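You operate a simulated robot arm through the tools that you are given. There is no shell and no other tool. Be economical: measure what you need, move in short steps, check, and stop when the job is done.

You are at the controls of a simulated two-armed robot. One attempt, no reset.

Task
Put 2 scoops of beads into the cup marked Konrad and one into the cup marked Marek.
Fine: use the tin scoop and put it back; shut the bead box after; scatter no more beads on the bench. Set down upright: square tin scoop.

The check looks at the end state, three seconds after you hand in, the way a careful person would. Anything else that was tipped, shoved, dropped, spilled or broken makes it a failure.

Robot
Two 7-joint arms with two-finger grippers on one trunk, on a base that drives. Base frame: it is fixed to the floor where the robot stands at the start and does not move with it; the origin is under the middle of the robot, x ahead of it, y to its left, z up; the surface under the hand at the start is at about z = 600. Units: mm, rad, N and s.
The left shoulder is at the start at [70, 139, 1080], the right one opposite. With the tool pointing down near the work surface each hand reaches from about 100 to 720 mm from the robot's upright axis, wherever it stands, measured 20 degrees to its own side. Places, roughly: bead box [500, -100, 600]; bead box lid [500, -100, 700]; square tin scoop (8x5x9 cm) [500, 100, 600]. Payload 3.43 kg a hand.
The tool frame of a hand sits at the grasp point between the pads (the TCP): z along the fingers, y along the line on which they close. The tips reach 30 mm beyond it. The gripper opens to 104 mm. The gripper's body begins 57 mm behind the TCP.
Orientation is that of the tool frame in the base frame, as a unit quaternion [w, x, y, z]. With the fingers straight down and closing along the base's y, the tool's x points along the base's -x, its y along +y and its z along -z.

Tools
- The arms move only by the tool arm_command. It takes "left_series", "right_series" or both (then of equal length, played together; a hand with none holds still); each is a list of rows, each a list of 3 entries, a list of its own where there are three numbers: the shift along the tool's x, y, z in mm, then the turn, a rotation vector about the tool's x, y, z in rad, then the gripper command, from -1 (shut) to 1 (fully open), values between in proportion. In form: [[[x, y, z], [ax, ay, az], fingers], ...]. A call has 1 to 12 rows; each row shifts and turns the commanded pose from where the row before left it, along the tool's axes as they then stand. A row lasts 0.2 s, in which the tool goes at most 50 mm and 0.15 rad; a call with a longer step from one row to the next is refused whole, and so is a gripper value outside its range. Where a pose cannot be reached the arm comes as near as it can. A force on the tool above 40 N (or 10 N above the force at the start of the call, whichever is more), or a blocked arm, ends the call early, and 0.2 s more pass. The fingers move at their own pace (about 45 mm/s each) and stop on an object; they squeeze with about 43 N. The grip force told is the motor's: it shows also when the fingers shut on nothing. Time passes only in rows, and 0.2 s behind the last, so rows that do not move let the fingers close. It gives the time, the measured TCP pose, the force on the tool (base axes), the opening and the grip force at its end, in the units of the frame above (readings bear some noise), with the torque about the TCP (base axes, N m) and any sound that the robot's microphone picked up, and new pictures: "views" is both (left out), scene, wrist or none (wrist: the cameras of the hands that moved).
- Cameras (640 x 400 px; columns grow to the right, rows downward): "scene" is now at [129, -31.5, 1302.9]; the picture's right is [-0.36, -0.93, 0.00], its down [-0.59, 0.23, -0.77] and it looks along [0.72, -0.28, -0.63] (base axes); focal length 267 px, centre (320, 200). "left" rides on the left gripper at [67, -18, -90] in its tool frame; the picture's right is [0.25, 0.97, 0.00], its down [-0.73, 0.19, -0.66] and it looks along [-0.64, 0.17, 0.75] (tool axes); focal length 218 px, centre (320, 200). "right" rides on the right gripper at [67, 18, -90] in its tool frame; the picture's right is [-0.25, 0.97, 0.00], its down [-0.73, -0.19, -0.66] and it looks along [-0.64, -0.17, 0.75] (tool axes); focal length 218 px, centre (320, 200). There is no depth. A picture from a camera that has moved, and an enlarged one, comes with that camera's place and axes in the base frame and with its lens.
- lift_body(by): slides the trunk up (or, below 0, down) by that many mm; the arms and the scene camera ride with it, the base frame stays. It gives what a move gives, with no picture.
- base_move(legs): drives the robot by 1 to 6 legs, each [ahead, left, turn to the left] in mm, mm and rad, along the robot's own axes; the way and the turn of a leg run together, so that a leg with both is an arc; at most 1500 mm and 3.142 rad a leg. The arms and the cameras ride along, it lands a little off, and it stops where it bumps. It gives what a move gives, and a new picture of the scene camera.
- turn_head(pan, tilt): turns the head with the scene camera to pan (to the left, within 1.501 rad either way) and tilt (down, from -0.506 to 1.204), counted from straight ahead of the robot. It gives what a move gives, and a new picture of the scene camera.
- close_up(camera, box): a new picture of the part [left, top, right, bottom] of that camera's present view, enlarged. No time passes.
- close_job(): hands the job in; it is judged then, once.

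Work in short steps. Places have to be worked out from the pictures, the camera data and where the tool is seen: move nearer, look again, correct. Check each grasp and each placing, and mend what went wrong. You have 120 turns and 260 pictures in all, those below and enlarged ones among them. Open the grippers and draw the arms clear of the work before you hand the job in, unless the task says otherwise; then end with one line.

The tools are called after "Request:" by a JSON object that holds its "method" and its "body". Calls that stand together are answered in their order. arm_command: Moves the arms, as the interface text tells. Its arguments: {"type":"object","properties":{"left_series":{"type":"array"},"right_series":{"type":"array"},"views":{"type":"string","enum":["both","scene","wrist","none"]}},"required":[]} The other tools are called the same way: lift_body (by) slides the trunk up or down; base_move (legs) drives the base; turn_head (pan, tilt) turns the head that bears the scene camera; close_up (camera, box) takes an enlarged picture of a part of a camera's view; close_job () hands the job in.

At the start:

```text
time: 0.0
left_eef_pos: [520.5, 60.7, 1123.9]
left_tcp_rot: [0.001, 0.0, 1.0, 0.0]
left_ft_force: [-0.2, -0.2, 0.3]
left_ft_torque: [0.04, 0.0, 0.01]
left_opening: 104.1
left_grasp_force: 0.1
right_eef_pos: [352.2, -353.8, 1005.9]
right_tcp_rot: [0.0, 0.001, 1.0, 0.0]
right_ft_force: [0.7, 0.3, -0.6]
right_ft_torque: [-0.02, 0.0, 0.03]
right_opening: 104.1
right_grasp_force: 0.1
trunk travel left (down, up): [-575.0, 365.0]
robot x, y, heading: [3.7, -0.1, -0.0]
head pan, tilt: [-0.374, 0.686]
```

scene: 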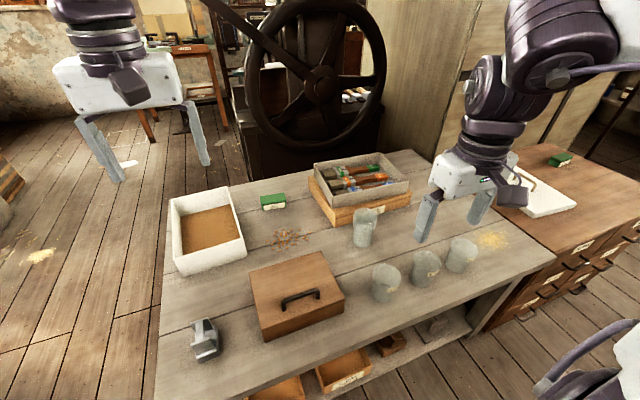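
right: 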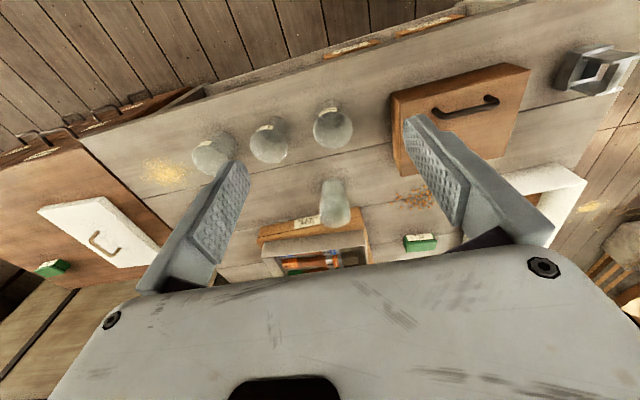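
left: 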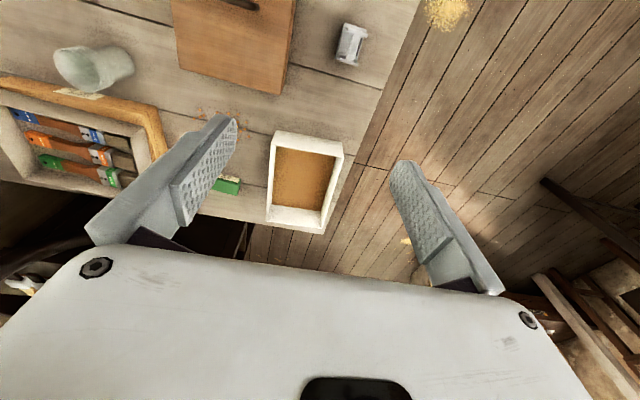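

The bench holds a lidded wooden box, a tin scoop, a white tray, and several cups. I'll enlarge the scene to read the labels and see the scoop.

Request:
{"method": "close_up", "body": {"camera": "scene", "box": [340, 200, 520, 312]}}

Request:
{"method": "close_up", "body": {"camera": "scene", "box": [160, 240, 360, 365]}}

Request:
{"method": "close_up", "body": {"camera": "scene", "box": [160, 150, 420, 312]}}

```text
3.56 times, centred on (430, 256) of scene
camera zoom: at [129.0, -31.5, 1302.9], right [-0.36, -0.93, 0.0], down [-0.59, 0.23, -0.77], along [0.72, -0.28, -0.63], focal length 948 px, centre (-71, 1)
```

zoom: 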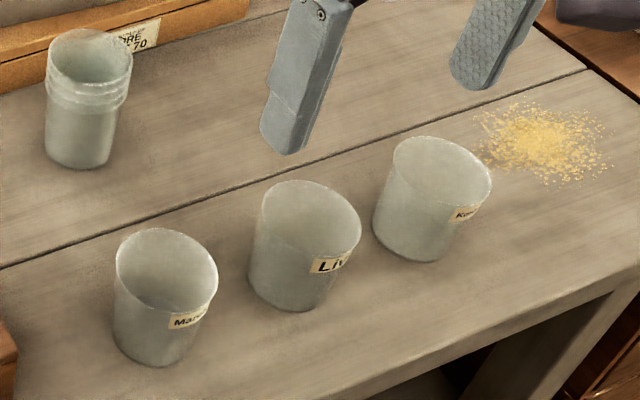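

```text
3.20 times, centred on (260, 302) of scene
camera zoom: at [129.0, -31.5, 1302.9], right [-0.36, -0.93, 0.0], down [-0.59, 0.23, -0.77], along [0.72, -0.28, -0.63], focal length 853 px, centre (512, -128)
```

zoom: 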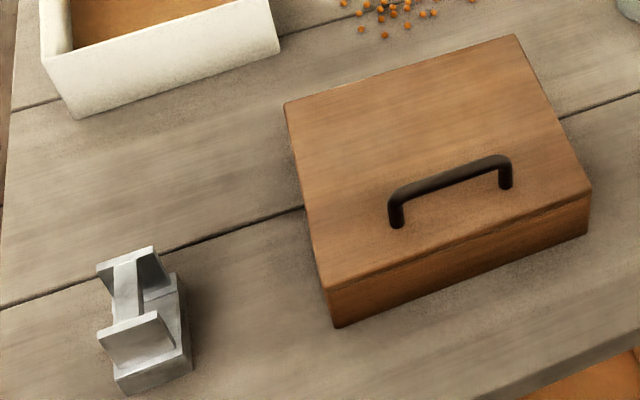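

```text
2.46 times, centred on (290, 231) of scene
camera zoom: at [129.0, -31.5, 1302.9], right [-0.36, -0.93, 0.0], down [-0.59, 0.23, -0.77], along [0.72, -0.28, -0.63], focal length 656 px, centre (394, 124)
```

zoom: 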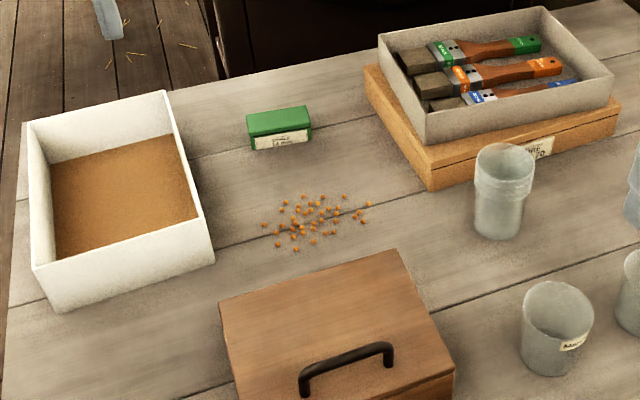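

I'll look harder at the scoop and the box's edges.

Request:
{"method": "close_up", "body": {"camera": "scene", "box": [173, 310, 237, 350]}}

Request:
{"method": "close_up", "body": {"camera": "left", "box": [312, 10, 392, 60]}}

Request:
{"method": "close_up", "body": {"camera": "right", "box": [540, 30, 640, 92]}}

Request:
{"method": "close_up", "body": {"camera": "scene", "box": [430, 220, 510, 270]}}

```text
10.00 times, centred on (205, 330) of scene
camera zoom: at [129.0, -31.5, 1302.9], right [-0.36, -0.93, 0.0], down [-0.59, 0.23, -0.77], along [0.72, -0.28, -0.63], focal length 2666 px, centre (1470, -1100)
```

zoom: 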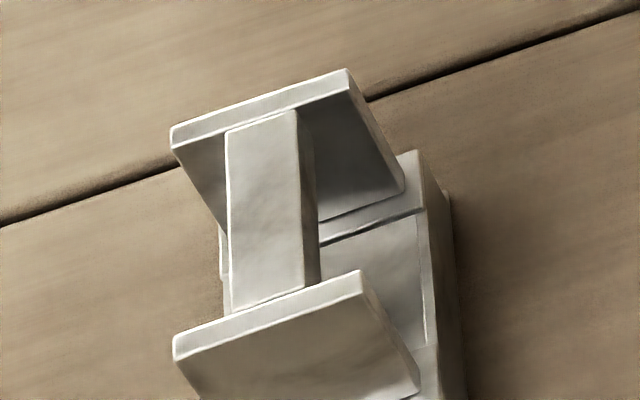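

```text
8.00 times, centred on (352, 35) of left
camera zoom: at [453.1, 44.1, 1213.5], right [-0.25, 0.97, 0.0], down [0.73, 0.19, 0.66], along [0.64, 0.17, -0.75], focal length 1746 px, centre (64, 1520)
```

zoom: 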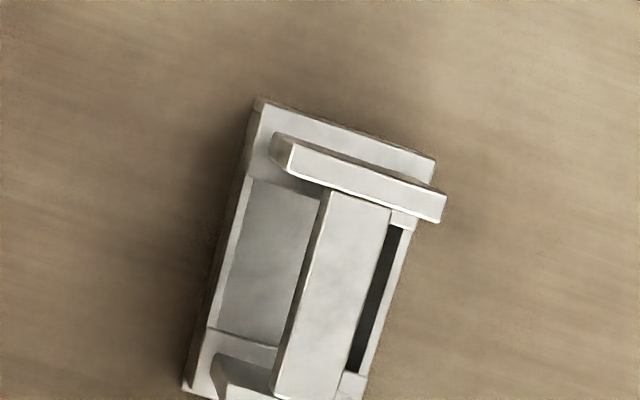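

```text
6.40 times, centred on (590, 61) of right
camera zoom: at [286.4, -336.9, 1094.8], right [0.25, 0.97, 0.0], down [0.73, -0.19, 0.66], along [0.64, -0.17, -0.75], focal length 1397 px, centre (-1408, 1090)
```

zoom: 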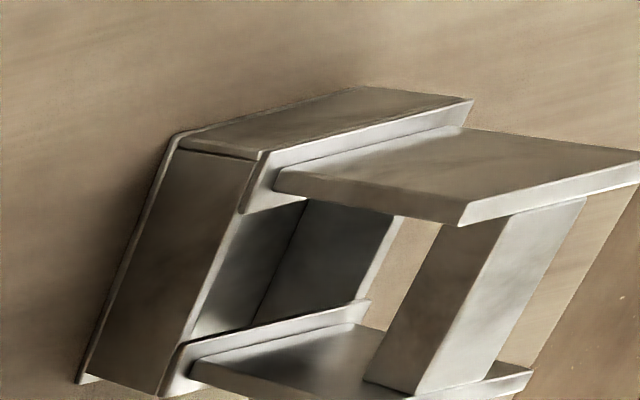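

```text
8.00 times, centred on (470, 245) of scene
camera zoom: at [129.0, -31.5, 1302.9], right [-0.36, -0.93, 0.0], down [-0.59, 0.23, -0.77], along [0.72, -0.28, -0.63], focal length 2133 px, centre (-880, -160)
```

zoom: 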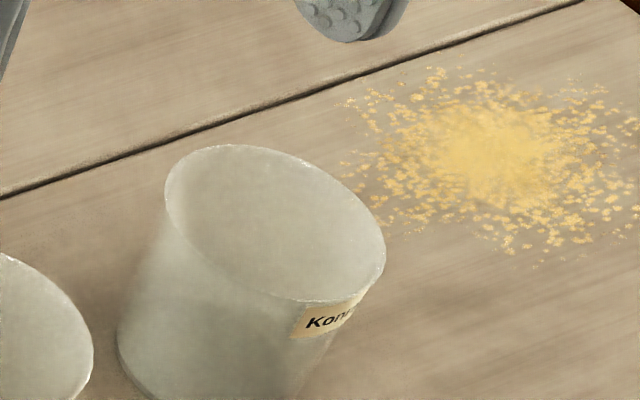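

The scoop looks like a bucket with an overhead bar running along x at about (500, 123). The box lid is centred near (523, -115), with its handle near the front. I'll lower the left hand behind the scoop for a closer look.

Request:
{"method": "arm_command", "body": {"left_series": [[[21.6, 8.4, 39], [0, 0, 0], 1], [[21.6, 8.4, 39], [0, 0, 0], 1], [[21.6, 8.4, 39], [0, 0, 0], 1], [[21.6, 8.4, 39], [0, 0, 0], 1], [[21.6, 8.4, 39], [0, 0, 0], 1], [[21.6, 8.4, 39], [0, 0, 0], 1], [[21.6, 8.4, 39], [0, 0, 0], 1], [[21.6, 8.4, 39], [0, 0, 0], 1]], "views": "both"}}

```text
time: 1.8
left_eef_pos: [455.3, 124.3, 993.1]
left_tcp_rot: [-0.001, 0.0, 1.0, 0.0]
left_ft_force: [0.4, 0.4, -0.1]
left_ft_torque: [0.01, 0.03, -0.02]
left_opening: 103.7
left_grasp_force: 0.1
left hand out of reach, approached as far as the arm can: row 3, 4, 5, 6, 7, 8
right_eef_pos: [352.8, -354.2, 1005.7]
right_tcp_rot: [0.001, 0.002, 1.0, 0.0]
right_ft_force: [0.7, -1.0, -0.2]
right_ft_torque: [0.01, -0.02, -0.01]
right_opening: 103.9
right_grasp_force: 0.1
trunk travel left (down, up): [-575.0, 365.0]
robot x, y, heading: [1.1, -2.7, 0.002]
head pan, tilt: [-0.374, 0.686]
camera scene: at [129.0, -31.3, 1302.9], right [-0.36, -0.93, 0.0], down [-0.59, 0.23, -0.77], along [0.72, -0.28, -0.63], focal length 267 px, centre (320, 200)
camera left: at [386.9, 107.6, 1080.6], right [-0.25, 0.97, 0.0], down [0.73, 0.19, 0.66], along [0.64, 0.17, -0.75], focal length 218 px, centre (320, 200)
```

scene: 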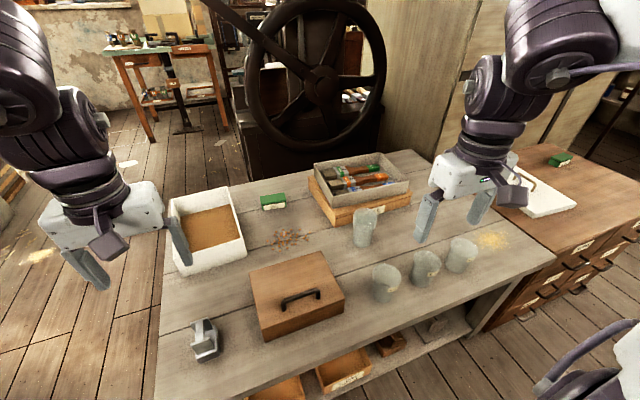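
left: 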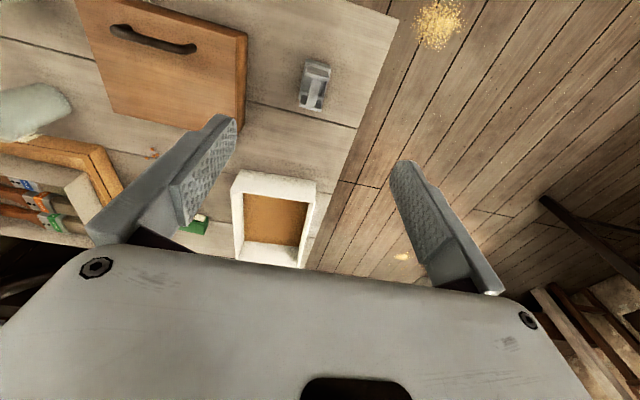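

The arm stalls close in at this height, so reach looks better lower down. I'll send it straight down next, beside the scoop's near side.

Request:
{"method": "arm_command", "body": {"left_series": [[[0, 0, 40], [0, 0, 0], 1], [[0, 0, 40], [0, 0, 0], 1], [[0, 0, 40], [0, 0, 0], 1], [[0, 0, 40], [0, 0, 0], 1], [[10, 0, 20], [0, 0, 0], 1], [[20, 0, 0], [0, 0, 0], 1], [[20, 0, 0], [0, 0, 0], 1], [[20, 0, 0], [0, 0, 0], 1]], "views": "wrist"}}

```text
time: 3.6
left_eef_pos: [460.5, 148.0, 829.1]
left_tcp_rot: [0.0, 0.001, 1.0, 0.0]
left_ft_force: [0.1, 0.2, 0.4]
left_ft_torque: [0.01, -0.02, 0.03]
left_opening: 104.0
left_grasp_force: 0.0
left hand out of reach, approached as far as the arm can: row 1, 2, 5, 6, 7, 8
right_eef_pos: [351.6, -353.8, 1005.7]
right_tcp_rot: [0.001, 0.001, 1.0, 0.0]
right_ft_force: [0.9, 0.1, -0.5]
right_ft_torque: [0.01, -0.01, 0.01]
right_opening: 103.7
right_grasp_force: 0.0
trunk travel left (down, up): [-575.0, 365.0]
robot x, y, heading: [-1.6, 0.3, 0.0]
head pan, tilt: [-0.374, 0.686]
camera left: at [391.2, 131.9, 917.9], right [-0.25, 0.97, 0.0], down [0.73, 0.19, 0.66], along [0.64, 0.17, -0.75], focal length 218 px, centre (320, 200)
```

left: 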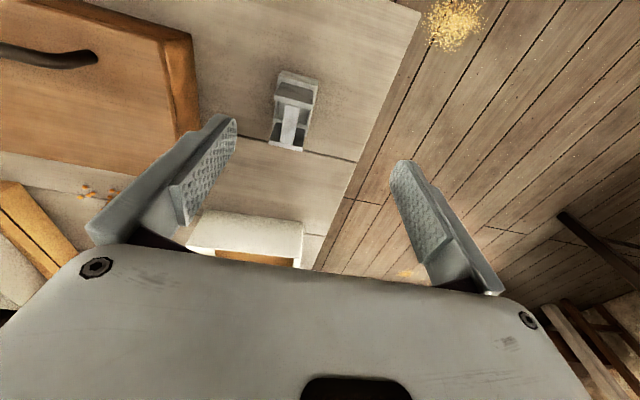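

Now an enlarged view of the scoop.

Request:
{"method": "close_up", "body": {"camera": "left", "box": [248, 60, 344, 120]}}

Request:
{"method": "close_up", "body": {"camera": "left", "box": [248, 100, 344, 160]}}

Request:
{"method": "close_up", "body": {"camera": "left", "box": [0, 0, 208, 130]}}

```text
6.67 times, centred on (296, 90) of left
camera zoom: at [391.2, 131.9, 917.9], right [-0.25, 0.97, 0.0], down [0.73, 0.19, 0.66], along [0.64, 0.17, -0.75], focal length 1455 px, centre (480, 933)
```

zoom: 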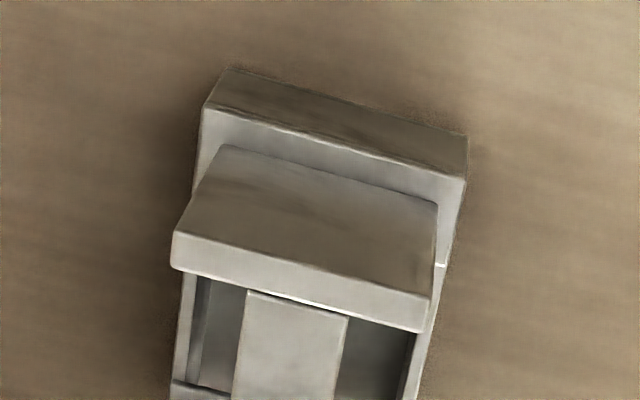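

```text
6.67 times, centred on (296, 130) of left
camera zoom: at [391.2, 131.9, 917.9], right [-0.25, 0.97, 0.0], down [0.73, 0.19, 0.66], along [0.64, 0.17, -0.75], focal length 1455 px, centre (480, 667)
```

zoom: 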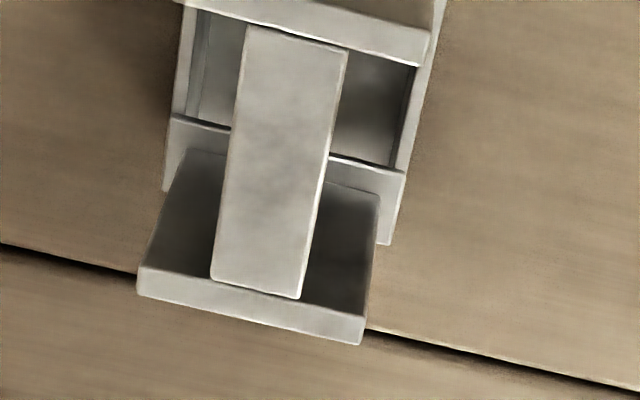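

```text
3.08 times, centred on (104, 65) of left
camera zoom: at [391.2, 131.9, 917.9], right [-0.25, 0.97, 0.0], down [0.73, 0.19, 0.66], along [0.64, 0.17, -0.75], focal length 672 px, centre (985, 615)
```

zoom: 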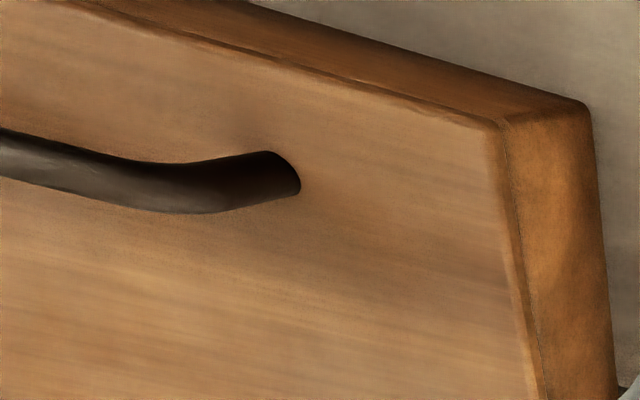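

The scoop is an open tin about 33 mm deep, with two ears and a bar along x centred near (492, 124, 685). The lid is about 60 mm high, with a handle along y near (487, -119). I'll turn the right hand 90° and lower it ready for the handle.

Request:
{"method": "arm_command", "body": {"right_series": [[[0, 0, 16], [0, 0, -0.1428], 1], [[0, 0, 16], [0, 0, -0.1428], 1], [[0, 0, 16], [0, 0, -0.1428], 1], [[0, 0, 16], [0, 0, -0.1428], 1], [[0, 0, 16], [0, 0, -0.1428], 1], [[0, 0, 16], [0, 0, -0.1428], 1], [[0, 0, 16], [0, 0, -0.1428], 1], [[0, 0, 16], [0, 0, -0.1428], 1], [[0, 0, 16], [0, 0, -0.1428], 1], [[0, 0, 16], [0, 0, -0.1428], 1], [[0, 0, 16], [0, 0, -0.1428], 1]], "views": "wrist"}}

```text
time: 6.0
left_eef_pos: [458.7, 147.9, 829.0]
left_tcp_rot: [0.0, 0.0, 1.0, 0.0]
left_ft_force: [0.4, -0.1, 0.0]
left_ft_torque: [0.01, 0.01, 0.0]
left_opening: 103.9
left_grasp_force: 0.0
right_eef_pos: [353.2, -355.3, 830.4]
right_tcp_rot: [0.0, 0.708, -0.706, 0.0]
right_ft_force: [-0.2, -0.3, 0.3]
right_ft_torque: [0.01, -0.01, 0.02]
right_opening: 103.9
right_grasp_force: 0.1
trunk travel left (down, up): [-575.0, 365.0]
robot x, y, heading: [1.6, -2.2, -0.001]
head pan, tilt: [-0.374, 0.686]
camera right: at [336.6, -421.6, 918.4], right [-0.97, 0.25, 0.0], down [0.19, 0.73, 0.66], along [0.17, 0.64, -0.75], focal length 218 px, centre (320, 200)
```

right: 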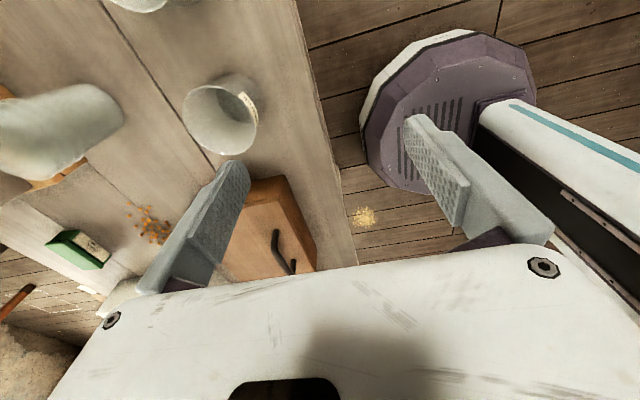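

The hand turned as planned. I'll bring it near the handle, staying at the same height, and stop short for a good look.

Request:
{"method": "arm_command", "body": {"right_series": [[[-33.75, -33.5, 0], [0, 0, 0], 1], [[-33.75, -33.5, 0], [0, 0, 0], 1], [[-33.75, -33.5, 0], [0, 0, 0], 1], [[-33.75, -33.5, 0], [0, 0, 0], 1]], "views": "wrist"}}

Request:
{"method": "close_up", "body": {"camera": "right", "box": [240, 40, 432, 160]}}

```text
time: 7.0
left_eef_pos: [462.1, 148.9, 828.3]
left_tcp_rot: [-0.001, -0.001, 1.0, 0.0]
left_ft_force: [-0.1, -0.1, 0.8]
left_ft_torque: [0.01, 0.0, -0.01]
left_opening: 104.0
left_grasp_force: 0.1
right_eef_pos: [488.9, -220.6, 829.0]
right_tcp_rot: [-0.002, -0.706, 0.708, 0.001]
right_ft_force: [-0.2, -0.6, -0.1]
right_ft_torque: [0.0, 0.05, 0.0]
right_opening: 103.8
right_grasp_force: 0.1
trunk travel left (down, up): [-575.0, 365.0]
robot x, y, heading: [-1.8, -3.3, 0.003]
head pan, tilt: [-0.374, 0.686]
camera right: at [472.2, -287.0, 917.5], right [-0.97, 0.26, 0.0], down [0.19, 0.73, 0.66], along [0.17, 0.63, -0.76], focal length 218 px, centre (320, 200)
```

right: 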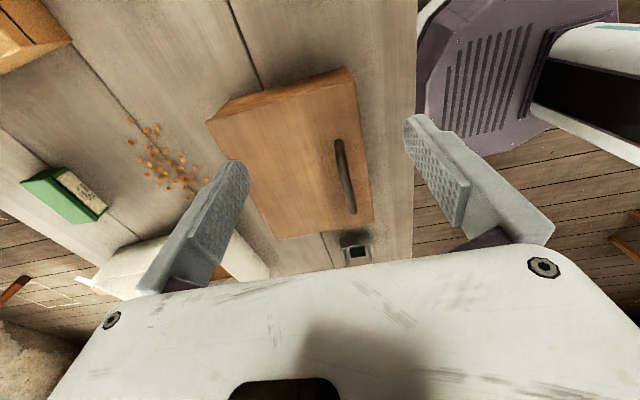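

```text
3.33 times, centred on (336, 100) of right
camera zoom: at [472.2, -287.0, 917.5], right [-0.97, 0.26, 0.0], down [0.19, 0.73, 0.66], along [0.17, 0.63, -0.76], focal length 728 px, centre (267, 533)
```

zoom: 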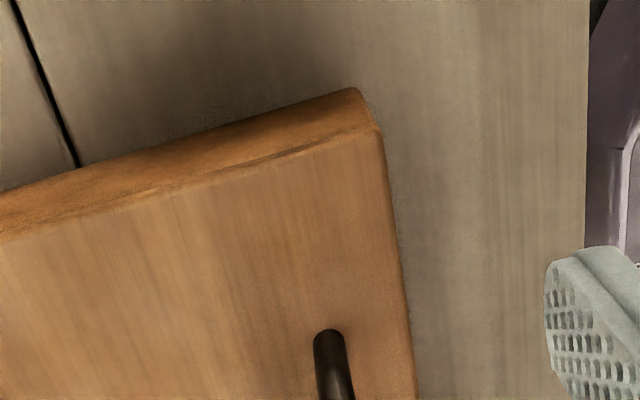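

The handle sits at about x=484, y from -165 to -70, top near z=690. I'll centre over it and lower partway.

Request:
{"method": "arm_command", "body": {"right_series": [[[-34.5, 1.3, 0], [0, 0, 0], 1], [[-34.5, 1.3, 0], [0, 0, 0], 1], [[-34.5, 1.3, 0], [0, 0, 0], 1], [[0, 0, 36], [0, 0, 0], 0.3], [[0, 0, 36], [0, 0, 0], 0.3], [[0, 0, 33], [0, 0, 0], 0.3]], "views": "both"}}

Request:
{"method": "close_up", "body": {"camera": "scene", "box": [230, 220, 390, 320]}}

```text
time: 8.4
left_eef_pos: [458.9, 147.8, 829.2]
left_tcp_rot: [0.0, 0.0, 1.0, 0.0]
left_ft_force: [-0.9, -0.3, 0.7]
left_ft_torque: [-0.01, -0.02, -0.02]
left_opening: 104.1
left_grasp_force: 0.0
right_eef_pos: [436.0, -218.9, 776.3]
right_tcp_rot: [-0.002, 0.707, -0.707, -0.001]
right_ft_force: [-0.3, 0.3, -1.6]
right_ft_torque: [0.02, 0.01, -0.01]
right_opening: 67.5
right_grasp_force: 0.1
right hand out of reach, approached as far as the arm can: row 1, 2, 3, 4, 5, 6
trunk travel left (down, up): [-575.0, 365.0]
robot x, y, heading: [-3.8, -1.1, -0.003]
head pan, tilt: [-0.374, 0.686]
camera scene: at [129.3, -31.8, 1302.9], right [-0.36, -0.93, 0.0], down [-0.59, 0.23, -0.77], along [0.72, -0.28, -0.63], focal length 267 px, centre (320, 200)
camera right: at [419.2, -286.1, 865.5], right [-0.97, 0.25, 0.0], down [0.19, 0.73, 0.66], along [0.17, 0.64, -0.75], focal length 218 px, centre (320, 200)
```

scene: 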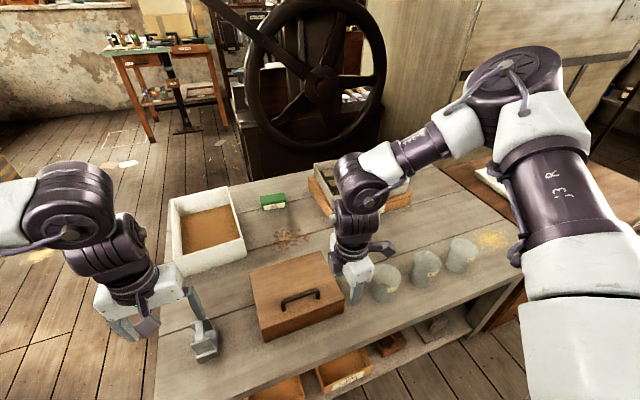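
right: 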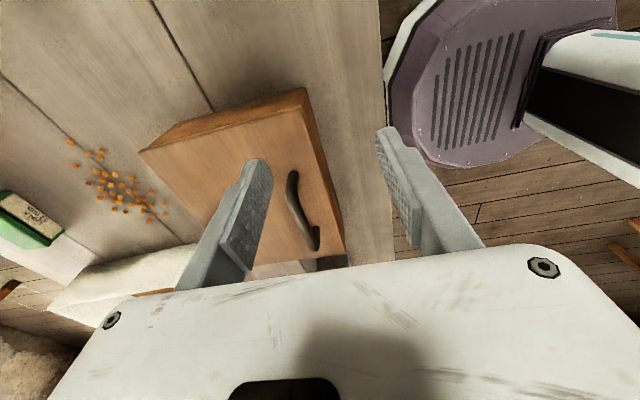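

```text
4.00 times, centred on (310, 270) of scene
camera zoom: at [129.3, -31.8, 1302.9], right [-0.36, -0.93, 0.0], down [-0.59, 0.23, -0.77], along [0.72, -0.28, -0.63], focal length 1066 px, centre (360, -80)
```

zoom: 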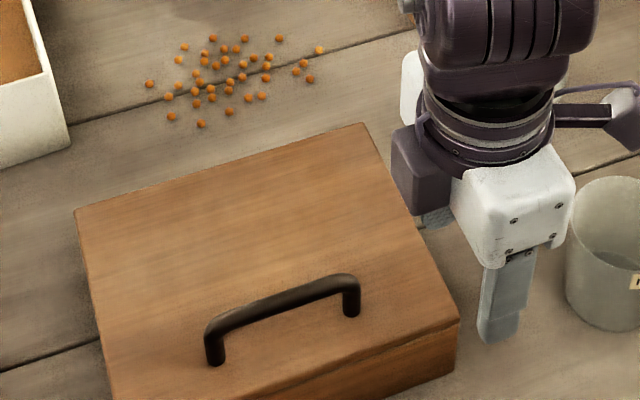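

The right hand was held off by reach, because the hand is too high relative to the shoulder. Raising the trunk should open up the workspace.

Request:
{"method": "lift_body", "body": {"by": 200}}

```text
time: 10.6
left_eef_pos: [459.8, 147.7, 1029.6]
left_tcp_rot: [0.0, -0.001, 1.0, 0.0]
left_ft_force: [0.3, 0.7, 0.4]
left_ft_torque: [-0.02, 0.0, 0.02]
left_opening: 104.0
left_grasp_force: 0.0
right_eef_pos: [436.5, -217.5, 976.9]
right_tcp_rot: [0.003, -0.706, 0.708, 0.001]
right_ft_force: [0.7, 0.2, -0.7]
right_ft_torque: [0.0, 0.01, -0.01]
right_opening: 67.6
right_grasp_force: 0.0
trunk travel left (down, up): [-775.0, 165.0]
robot x, y, heading: [-0.8, -0.1, -0.0]
head pan, tilt: [-0.374, 0.686]
```

Now lower the right hand to about 830 in place, then move toward the handle.

Request:
{"method": "arm_command", "body": {"right_series": [[[0, 0, 40], [0, 0, 0], 0.3], [[0, 0, 40], [0, 0, 0], 0.3], [[0, 0, 40], [0, 0, 0], 0.3], [[0, 0, 26], [0, 0, 0], 0.3], [[-33, -16, 0], [0, 0, 0], 0.3], [[-33, -16, 0], [0, 0, 0], 0.3], [[-33, -16, 0], [0, 0, 0], 0.3]], "views": "wrist"}}

```text
time: 12.2
left_eef_pos: [459.4, 149.0, 1029.6]
left_tcp_rot: [0.001, 0.001, 1.0, 0.0]
left_ft_force: [0.2, 0.1, 0.0]
left_ft_torque: [0.0, -0.01, -0.02]
left_opening: 104.0
left_grasp_force: 0.0
right_eef_pos: [437.8, -227.7, 966.7]
right_tcp_rot: [0.001, -0.707, 0.707, 0.0]
right_ft_force: [-0.1, 0.1, 0.8]
right_ft_torque: [-0.02, 0.01, 0.01]
right_opening: 67.5
right_grasp_force: 0.0
right hand out of reach, approached as far as the arm can: row 1, 2, 3, 4, 5, 6, 7
trunk travel left (down, up): [-775.0, 165.0]
robot x, y, heading: [-2.9, -0.0, 0.001]
head pan, tilt: [-0.374, 0.686]
camera right: at [421.2, -295.9, 1055.0], right [-0.97, 0.25, 0.0], down [0.19, 0.73, 0.66], along [0.17, 0.64, -0.75], focal length 218 px, centre (320, 200)
```

right: 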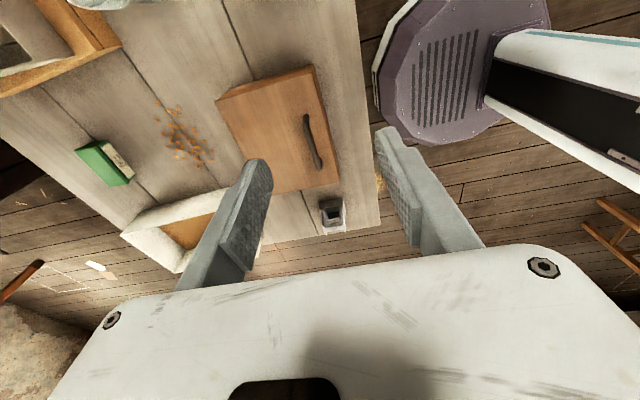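

The arm is stuck at a joint limit. I'll move it outward (+x, -y) first, then down.

Request:
{"method": "arm_command", "body": {"right_series": [[[20, -35, 0], [0, 0, 0], 0.3], [[20, -35, 10], [0, 0, 0], 0.3], [[0, -10, 40], [0, 0, 0], 0.3], [[0, 0, 40], [0, 0, 0], 0.3], [[0, 0, 40], [0, 0, 0], 0.3]], "views": "scene"}}

```text
time: 13.4
left_eef_pos: [460.0, 146.4, 1029.0]
left_tcp_rot: [0.0, 0.0, 1.0, 0.0]
left_ft_force: [0.3, 0.5, -0.6]
left_ft_torque: [-0.01, -0.01, 0.0]
left_opening: 103.8
left_grasp_force: 0.1
right_eef_pos: [469.2, -312.3, 918.7]
right_tcp_rot: [0.003, -0.706, 0.708, 0.0]
right_ft_force: [-0.1, -1.4, -0.1]
right_ft_torque: [0.0, -0.01, 0.0]
right_opening: 67.7
right_grasp_force: 0.1
right hand out of reach, approached as far as the arm can: row 2, 3, 4, 5
trunk travel left (down, up): [-775.0, 165.0]
robot x, y, heading: [-1.8, -2.3, -0.002]
head pan, tilt: [-0.374, 0.686]
camera scene: at [129.1, -32.0, 1502.9], right [-0.36, -0.93, 0.0], down [-0.59, 0.23, -0.77], along [0.72, -0.28, -0.63], focal length 267 px, centre (320, 200)
```

scene: 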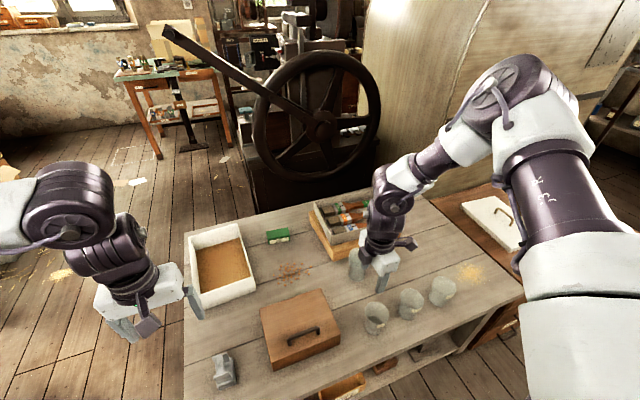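

Still limited. Unwinding the hand's yaw probably frees the wrist, so I'll turn it back while moving down.

Request:
{"method": "arm_command", "body": {"right_series": [[[0, 0, 0], [0, 0, 0.1428], 0.3], [[0, 0, 0], [0, 0, 0.1428], 0.3], [[0, 0, 0], [0, 0, 0.1428], 0.3], [[0, 0, 0], [0, 0, 0.1428], 0.3], [[0, 0, 0], [0, 0, 0.1428], 0.3], [[0, 0, 0], [0, 0, 0.1428], 0.3], [[0, 0, 0], [0, 0, 0.1428], 0.3], [[0, 0, 0], [0, 0, 0.1428], 0.3], [[0, 0, 0], [0, 0, 0.1428], 0.3], [[0, 0, 0], [0, 0, 0.1428], 0.3], [[0, 0, 0], [0, 0, 0.1428], 0.3], [[0, 0, 10], [0, 0, 0], 0.3]], "views": "none"}}

Request:
{"method": "arm_command", "body": {"right_series": [[[0, 30, 10], [0, 0, 0], 0.3], [[0, 40, 10], [0, 0, 0], 0.3], [[0, 40, 20], [0, 0, 0], 0.3], [[0, 40, 20], [0, 0, 0], 0.3], [[0, 40, 20], [0, 0, 0], 0.3]], "views": "scene"}}

```text
time: 16.0
left_eef_pos: [459.8, 148.7, 1029.4]
left_tcp_rot: [0.0, 0.001, 1.0, 0.0]
left_ft_force: [0.6, -0.5, -0.3]
left_ft_torque: [0.03, -0.01, 0.02]
left_opening: 104.1
left_grasp_force: 0.0
right_eef_pos: [464.7, -316.2, 914.6]
right_tcp_rot: [0.002, 0.001, 1.0, 0.002]
right_ft_force: [0.6, -0.5, -0.2]
right_ft_torque: [0.01, 0.01, -0.02]
right_opening: 67.6
right_grasp_force: 0.1
right hand out of reach, approached as far as the arm can: row 12
trunk travel left (down, up): [-775.0, 165.0]
robot x, y, heading: [1.0, -1.7, 0.003]
head pan, tilt: [-0.374, 0.686]
```

```text
time: 17.2
left_eef_pos: [459.3, 148.0, 1029.7]
left_tcp_rot: [0.001, 0.0, 1.0, 0.0]
left_ft_force: [-0.5, 0.0, -0.3]
left_ft_torque: [0.0, 0.02, -0.01]
left_opening: 104.0
left_grasp_force: 0.0
right_eef_pos: [420.3, -231.1, 955.3]
right_tcp_rot: [0.001, 0.001, 1.0, 0.002]
right_ft_force: [-0.3, 0.1, -0.2]
right_ft_torque: [0.03, -0.03, 0.02]
right_opening: 67.7
right_grasp_force: 0.0
right hand out of reach, approached as far as the arm can: row 1, 2, 3, 4, 5
trunk travel left (down, up): [-775.0, 165.0]
robot x, y, heading: [-1.8, 0.1, -0.001]
head pan, tilt: [-0.374, 0.686]
camera scene: at [128.9, -31.1, 1502.9], right [-0.36, -0.93, 0.0], down [-0.59, 0.23, -0.77], along [0.72, -0.28, -0.63], focal length 267 px, centre (320, 200)
```

scene: 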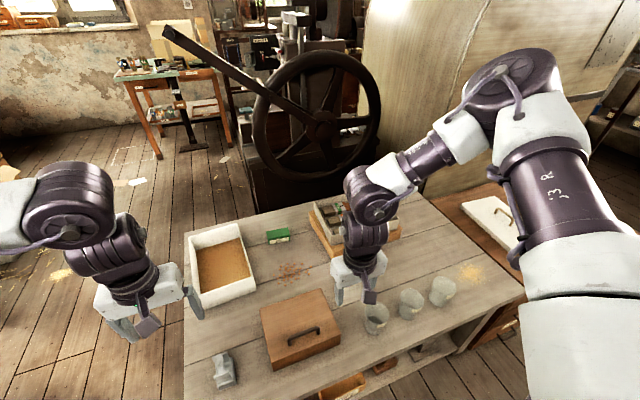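

I'll go back to the free pose near (352, -354), descend there, and see whether the arm moves freely lower down.

Request:
{"method": "arm_command", "body": {"right_series": [[[20, -35, 0], [0, 0, 0], 0.3], [[20, -35, 0], [0, 0, 0], 0.3], [[20, -35, 0], [0, 0, 0], 0.3], [[8, -18, 20], [0, 0, 0], 0.3], [[0, 0, 30], [0, 0, 0], 0.3], [[0, 0, 30], [0, 0, 0], 0.3], [[0, 0, 30], [0, 0, 0], 0.3]], "views": "scene"}}

```text
time: 18.8
left_eef_pos: [459.3, 148.1, 1029.7]
left_tcp_rot: [0.0, 0.0, 1.0, -0.001]
left_ft_force: [-0.5, 0.3, -0.4]
left_ft_torque: [0.04, 0.0, -0.02]
left_opening: 104.1
left_grasp_force: 0.1
right_eef_pos: [352.3, -358.0, 875.0]
right_tcp_rot: [0.001, 0.001, 1.0, 0.001]
right_ft_force: [0.3, 0.8, -0.4]
right_ft_torque: [0.0, -0.01, 0.03]
right_opening: 67.8
right_grasp_force: 0.0
right hand out of reach, approached as far as the arm can: row 7
trunk travel left (down, up): [-775.0, 165.0]
robot x, y, heading: [-0.4, 1.5, -0.004]
head pan, tilt: [-0.374, 0.686]
camera scene: at [128.8, -30.7, 1503.0], right [-0.36, -0.93, 0.0], down [-0.59, 0.23, -0.77], along [0.72, -0.28, -0.63], focal length 267 px, centre (320, 200)
```

scene: 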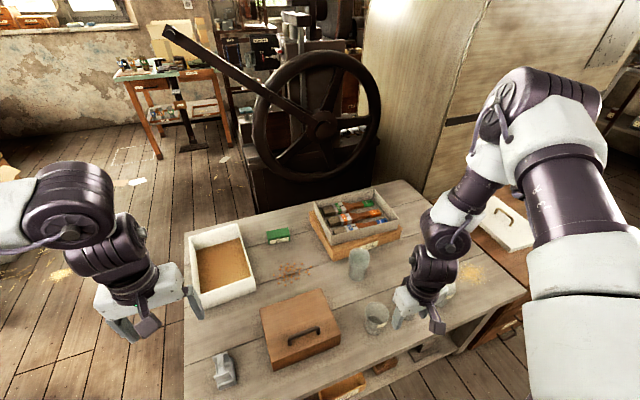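

Lower positions still stall close in, so a longer stretch may suit the arm better. I'll back the base off 150 mm and then drop the trunk 100 mm.

Request:
{"method": "base_move", "body": {"legs": [[-150, 0, 0]]}}

Request:
{"method": "lift_body", "body": {"by": -100}}

```text
time: 20.1
left_eef_pos: [310.2, 147.6, 1029.2]
left_tcp_rot: [-0.001, -0.001, 1.0, 0.0]
left_ft_force: [0.4, -0.8, -0.2]
left_ft_torque: [-0.01, 0.03, -0.01]
left_opening: 103.7
left_grasp_force: 0.0
right_eef_pos: [204.9, -356.9, 874.8]
right_tcp_rot: [0.0, 0.0, 1.0, 0.001]
right_ft_force: [-0.1, 0.5, 0.0]
right_ft_torque: [0.02, 0.0, -0.01]
right_opening: 67.5
right_grasp_force: 0.1
trunk travel left (down, up): [-775.0, 165.0]
robot x, y, heading: [-146.0, -2.3, 0.003]
head pan, tilt: [-0.374, 0.686]
camera scene: at [-17.9, -31.7, 1502.6], right [-0.36, -0.93, 0.0], down [-0.59, 0.23, -0.77], along [0.72, -0.28, -0.63], focal length 267 px, centre (320, 200)
```

scene: 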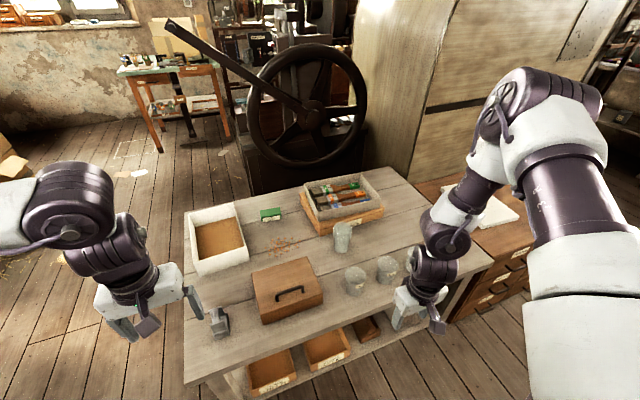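

```text
time: 21.5
left_eef_pos: [309.9, 148.6, 929.8]
left_tcp_rot: [0.0, -0.001, 1.0, 0.0]
left_ft_force: [-0.6, 0.3, -0.8]
left_ft_torque: [0.02, -0.01, 0.02]
left_opening: 104.0
left_grasp_force: 0.1
right_eef_pos: [202.7, -356.5, 774.9]
right_tcp_rot: [0.001, 0.0, 1.0, 0.001]
right_ft_force: [-0.9, 1.5, 0.9]
right_ft_torque: [0.0, -0.01, -0.01]
right_opening: 67.7
right_grasp_force: 0.0
trunk travel left (down, up): [-675.0, 265.0]
robot x, y, heading: [-150.5, 0.2, -0.002]
head pan, tilt: [-0.374, 0.686]
```

Now move the right hand up and across toward the handle.

Request:
{"method": "arm_command", "body": {"right_series": [[[-20, 0, -25], [0, 0, 0], 1], [[-20, 10, -25], [0, 0, 0], 1], [[-30, 30, -20], [0, 0, 0], 1], [[-35, 30, 0], [0, 0, 0], 1], [[-35, 30, 0], [0, 0, 0], 1], [[-35, 30, 0], [0, 0, 0], 1], [[-35, 30, 0], [0, 0, 0], 1], [[-35, 30, 0], [0, 0, 0], 1], [[-35, 30, 0], [0, 0, 0], 1]], "views": "scene"}}

```text
time: 23.5
left_eef_pos: [309.3, 149.5, 928.9]
left_tcp_rot: [0.0, 0.0, 1.0, 0.0]
left_ft_force: [0.8, 0.9, -0.4]
left_ft_torque: [-0.01, 0.0, 0.01]
left_opening: 104.2
left_grasp_force: 0.0
right_eef_pos: [376.8, -242.3, 930.0]
right_tcp_rot: [0.001, -0.001, 1.0, 0.002]
right_ft_force: [0.0, 0.5, -0.7]
right_ft_torque: [0.0, -0.01, -0.02]
right_opening: 104.0
right_grasp_force: 0.0
right hand out of reach, approached as far as the arm can: row 5, 6, 7, 8, 9
trunk travel left (down, up): [-675.0, 265.0]
robot x, y, heading: [-150.0, -4.1, -0.003]
head pan, tilt: [-0.374, 0.686]
camera scene: at [-20.8, -30.9, 1402.9], right [-0.36, -0.93, 0.0], down [-0.59, 0.23, -0.77], along [0.72, -0.28, -0.63], focal length 267 px, centre (320, 200)
```

scene: 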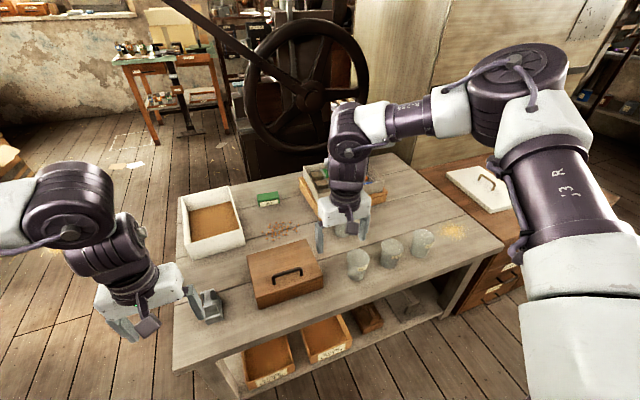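

The elbow is sitting high and to the right. I'll try stretching the arm far forward to unfold it, then come back in.

Request:
{"method": "arm_command", "body": {"right_series": [[[-30, -30, 0], [0, 0, 0], 1], [[-40, -15, 0], [0, 0, 0], 1], [[-45, 0, 0], [0, 0, 0], 1], [[-45, 0, 0], [0, 0, 0], 1], [[-40, 0, 10], [0, 0, 0], 1], [[-20, 0, 30], [0, 0, 0], 1], [[0, 0, 40], [0, 0, 0], 1]], "views": "scene"}}

```text
time: 25.1
left_eef_pos: [309.9, 148.5, 929.1]
left_tcp_rot: [-0.001, -0.002, 1.0, -0.001]
left_ft_force: [0.1, 0.4, -0.1]
left_ft_torque: [0.01, -0.03, -0.03]
left_opening: 104.2
left_grasp_force: 0.1
right_eef_pos: [420.9, -347.4, 898.8]
right_tcp_rot: [0.001, 0.0, 1.0, 0.003]
right_ft_force: [0.3, 0.4, -0.6]
right_ft_torque: [-0.02, 0.01, 0.01]
right_opening: 104.1
right_grasp_force: 0.1
right hand out of reach, approached as far as the arm can: row 1, 2, 3, 4, 5, 6, 7
trunk travel left (down, up): [-675.0, 265.0]
robot x, y, heading: [-152.2, -0.9, 0.0]
head pan, tilt: [-0.374, 0.686]
camera scene: at [-20.5, -32.0, 1402.9], right [-0.36, -0.93, 0.0], down [-0.59, 0.23, -0.77], along [0.72, -0.28, -0.63], focal length 267 px, centre (320, 200)
```

scene: 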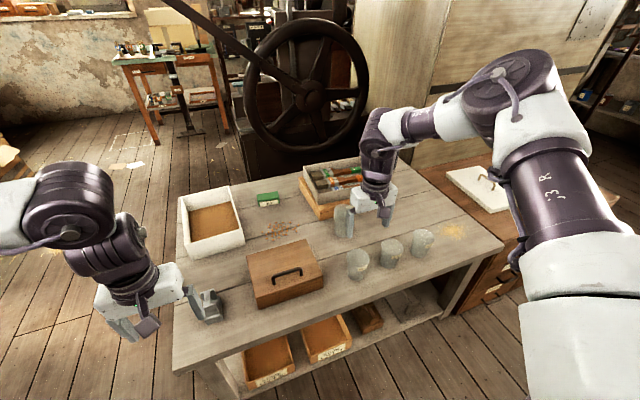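

I need to see how the right arm is bent, so I'll turn the head toward it.

Request:
{"method": "turn_head", "body": {"pan": -0.9, "tilt": 0.75}}

Request:
{"method": "turn_head", "body": {"pan": 0.5, "tilt": 0.75}}

```text
time: 26.0
left_eef_pos: [309.7, 149.3, 929.2]
left_tcp_rot: [0.0, -0.001, 1.0, -0.001]
left_ft_force: [-0.2, 1.0, -0.3]
left_ft_torque: [-0.01, 0.01, -0.01]
left_opening: 104.2
left_grasp_force: 0.1
right_eef_pos: [421.2, -346.8, 900.1]
right_tcp_rot: [0.002, 0.0, 1.0, 0.003]
right_ft_force: [-0.3, 0.0, 0.8]
right_ft_torque: [-0.01, -0.01, -0.03]
right_opening: 104.0
right_grasp_force: 0.1
trunk travel left (down, up): [-675.0, 265.0]
robot x, y, heading: [-151.5, 0.7, -0.0]
head pan, tilt: [-0.901, 0.75]
camera scene: at [-48.6, -65.2, 1397.4], right [-0.78, -0.62, 0.0], down [-0.42, 0.53, -0.73], along [0.46, -0.57, -0.68], focal length 267 px, centre (320, 200)
```

scene: 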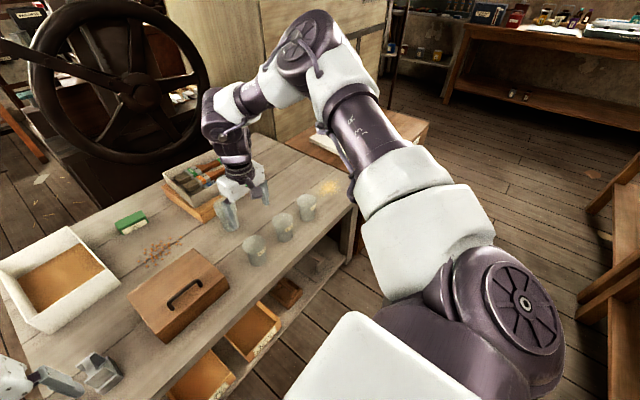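

```text
time: 27.6
left_eef_pos: [309.2, 148.6, 929.1]
left_tcp_rot: [0.0, -0.001, 1.0, 0.0]
left_ft_force: [0.7, -0.2, -0.1]
left_ft_torque: [-0.02, -0.02, -0.03]
left_opening: 104.0
left_grasp_force: 0.0
right_eef_pos: [420.9, -346.0, 898.8]
right_tcp_rot: [0.002, 0.0, 1.0, 0.002]
right_ft_force: [0.1, 0.3, -0.6]
right_ft_torque: [0.01, 0.0, -0.02]
right_opening: 104.0
right_grasp_force: 0.0
trunk travel left (down, up): [-675.0, 265.0]
robot x, y, heading: [-148.2, 0.2, 0.004]
head pan, tilt: [0.499, 0.75]
camera scene: at [-27.5, 39.3, 1397.4], right [0.48, -0.88, 0.0], down [-0.6, -0.33, -0.73], along [0.64, 0.35, -0.68], focal length 267 px, centre (320, 200)
```

scene: 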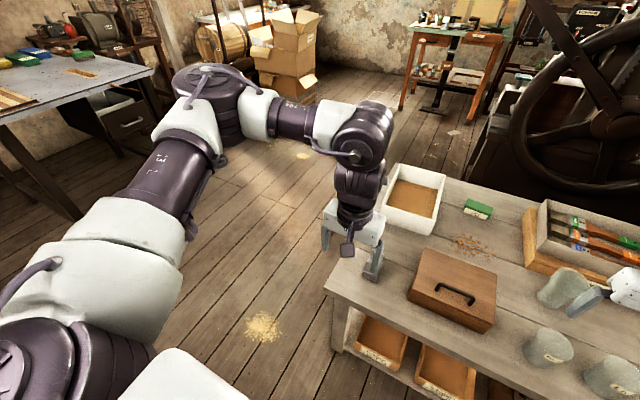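

The elbows sit out to the side with the wrists bent 90°. I'll probe which freedom helps: yaw the right hand the other way, then extend.

Request:
{"method": "arm_command", "body": {"right_series": [[[0, 0, 0], [0, 0, 0.14], 1], [[0, 0, 0], [0, 0, 0.14], 1], [[0, 0, 0], [0, 0, 0.14], 1], [[0, 0, 0], [0, 0, 0.14], 1], [[0, 0, 0], [0, 0, 0.14], 1], [[0, 0, 0], [0, 0, 0.14], 1], [[-20, -20, 0], [0, 0, 0], 1], [[-20, -20, 0], [0, 0, 0], 1], [[-20, -20, 0], [0, 0, 0], 1]], "views": "none"}}

Request:
{"method": "arm_command", "body": {"left_series": [[[-40, 0, 0], [0, 0, 0], 1], [[-40, 0, 0], [0, 0, 0], 1], [[-40, 0, 0], [0, 0, 0], 1], [[-40, 0, 0], [0, 0, 0], 1]], "views": "none"}}

```text
time: 29.6
left_eef_pos: [310.4, 148.6, 930.3]
left_tcp_rot: [0.0, -0.001, 1.0, 0.001]
left_ft_force: [0.3, -0.3, 0.3]
left_ft_torque: [0.02, -0.01, -0.01]
left_opening: 104.1
left_grasp_force: 0.0
right_eef_pos: [413.8, -466.9, 936.9]
right_tcp_rot: [0.0, 0.407, 0.913, 0.002]
right_ft_force: [-0.1, 0.3, -1.3]
right_ft_torque: [-0.02, 0.01, -0.02]
right_opening: 104.0
right_grasp_force: 0.0
right hand out of reach, approached as far as the arm can: row 5, 6
trunk travel left (down, up): [-675.0, 265.0]
robot x, y, heading: [-150.9, 0.6, -0.003]
head pan, tilt: [0.499, 0.75]
```

```text
time: 30.6
left_eef_pos: [471.1, 147.2, 928.8]
left_tcp_rot: [-0.001, 0.001, 1.0, 0.001]
left_ft_force: [-0.4, 0.1, 0.1]
left_ft_torque: [0.01, 0.05, 0.01]
left_opening: 103.9
left_grasp_force: 0.1
right_eef_pos: [416.3, -466.1, 935.8]
right_tcp_rot: [-0.001, 0.408, 0.913, 0.002]
right_ft_force: [0.0, -0.6, 0.1]
right_ft_torque: [-0.01, 0.0, -0.02]
right_opening: 104.2
right_grasp_force: 0.1
trunk travel left (down, up): [-675.0, 265.0]
robot x, y, heading: [-146.5, -1.5, 0.0]
head pan, tilt: [0.499, 0.75]
```

The left arm extends freely. I'll probe the right arm again with this yaw, going +x and then +y.

Request:
{"method": "arm_command", "body": {"right_series": [[[-27, 30, 0], [0, 0, 0], 1], [[-27, 30, 0], [0, 0, 0], 1], [[30, 27, 0], [0, 0, 0], 1], [[30, 27, 0], [0, 0, 0], 1], [[30, 27, 0], [0, 0, 0], 1], [[30, 27, 0], [0, 0, 0], 1]], "views": "none"}}

```text
time: 31.9
left_eef_pos: [470.5, 149.0, 929.0]
left_tcp_rot: [0.0, -0.001, 1.0, 0.0]
left_ft_force: [0.0, 0.4, 0.0]
left_ft_torque: [0.0, -0.03, 0.01]
left_opening: 103.8
left_grasp_force: 0.1
right_eef_pos: [439.2, -336.7, 976.8]
right_tcp_rot: [0.0, 0.406, 0.914, 0.002]
right_ft_force: [0.2, 0.1, 0.2]
right_ft_torque: [-0.01, 0.0, -0.01]
right_opening: 103.8
right_grasp_force: 0.0
right hand out of reach, approached as far as the arm can: row 1, 2, 5, 6
trunk travel left (down, up): [-675.0, 265.0]
robot x, y, heading: [-150.4, -1.6, -0.003]
head pan, tilt: [0.499, 0.75]
```

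The right arm is in an awkward branch. I'll take it back to its starting-type pose (yaw 0, high, close in), then follow the mirror of the path that worked for the left arm.

Request:
{"method": "arm_command", "body": {"right_series": [[[0, 0, -21], [0, 0, -0.14], 1], [[0, 0, -21], [0, 0, -0.14], 1], [[0, 0, -21], [0, 0, -0.14], 1], [[0, 0, -21], [0, 0, -0.14], 1], [[0, 0, -21], [0, 0, -0.14], 1], [[0, 0, -21], [0, 0, -0.14], 1], [[40, -3, 0], [0, 0, 0], 1], [[40, -3, 0], [0, 0, 0], 1], [[40, -3, 0], [0, 0, 0], 1], [[40, -3, 0], [0, 0, 0], 1], [[40, -3, 0], [0, 0, 0], 1], [[40, -3, 0], [0, 0, 0], 1]], "views": "none"}}

Request:
{"method": "arm_command", "body": {"right_series": [[[-14, 25, -10], [0, 0, 0], 1], [[-14, 25, -10], [0, 0, 0], 1], [[-14, 25, -10], [0, 0, 0], 1], [[-14, 25, -10], [0, 0, 0], 1], [[-14, 25, -10], [0, 0, 0], 1], [[-14, 25, -10], [0, 0, 0], 1], [[-14, 25, -10], [0, 0, 0], 1], [[-14, 25, -10], [0, 0, 0], 1], [[-14, 25, -10], [0, 0, 0], 1], [[-14, 25, -10], [0, 0, 0], 1], [[-14, 25, -10], [0, 0, 0], 1], [[-14, 25, -10], [0, 0, 0], 1]], "views": "scene"}}

```text
time: 34.5
left_eef_pos: [467.7, 148.7, 930.4]
left_tcp_rot: [0.0, -0.001, 1.0, 0.0]
left_ft_force: [-0.7, 0.0, 0.0]
left_ft_torque: [-0.01, -0.01, 0.02]
left_opening: 104.0
left_grasp_force: 0.2
right_eef_pos: [169.3, -361.0, 1089.3]
right_tcp_rot: [0.002, 0.0, 1.0, 0.002]
right_ft_force: [-0.3, -0.1, -0.3]
right_ft_torque: [-0.04, 0.01, -0.01]
right_opening: 103.9
right_grasp_force: 0.0
right hand out of reach, approached as far as the arm can: row 3, 4, 5, 6
trunk travel left (down, up): [-675.0, 265.0]
robot x, y, heading: [-152.8, 0.6, 0.003]
head pan, tilt: [0.499, 0.75]
```

```text
time: 37.1
left_eef_pos: [469.5, 148.2, 928.8]
left_tcp_rot: [0.0, -0.001, 1.0, 0.001]
left_ft_force: [0.2, 0.5, 0.2]
left_ft_torque: [-0.05, -0.01, 0.04]
left_opening: 104.3
left_grasp_force: 0.1
right_eef_pos: [269.7, -186.7, 1159.7]
right_tcp_rot: [0.0, -0.001, 1.0, 0.002]
right_ft_force: [-0.2, 0.3, 0.8]
right_ft_torque: [-0.01, 0.0, 0.01]
right_opening: 103.8
right_grasp_force: 0.1
right hand out of reach, approached as far as the arm can: row 8, 9, 10, 11, 12
trunk travel left (down, up): [-675.0, 265.0]
robot x, y, heading: [-149.4, 0.5, -0.001]
head pan, tilt: [0.499, 0.75]
camera scene: at [-27.4, 39.5, 1397.4], right [0.48, -0.88, 0.0], down [-0.6, -0.33, -0.73], along [0.64, 0.35, -0.68], focal length 267 px, centre (320, 200)
```

scene: 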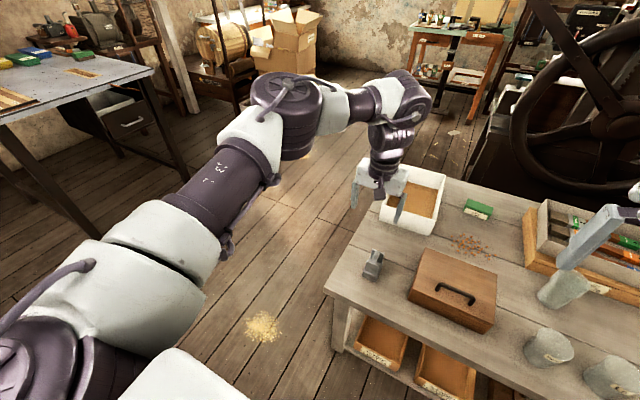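

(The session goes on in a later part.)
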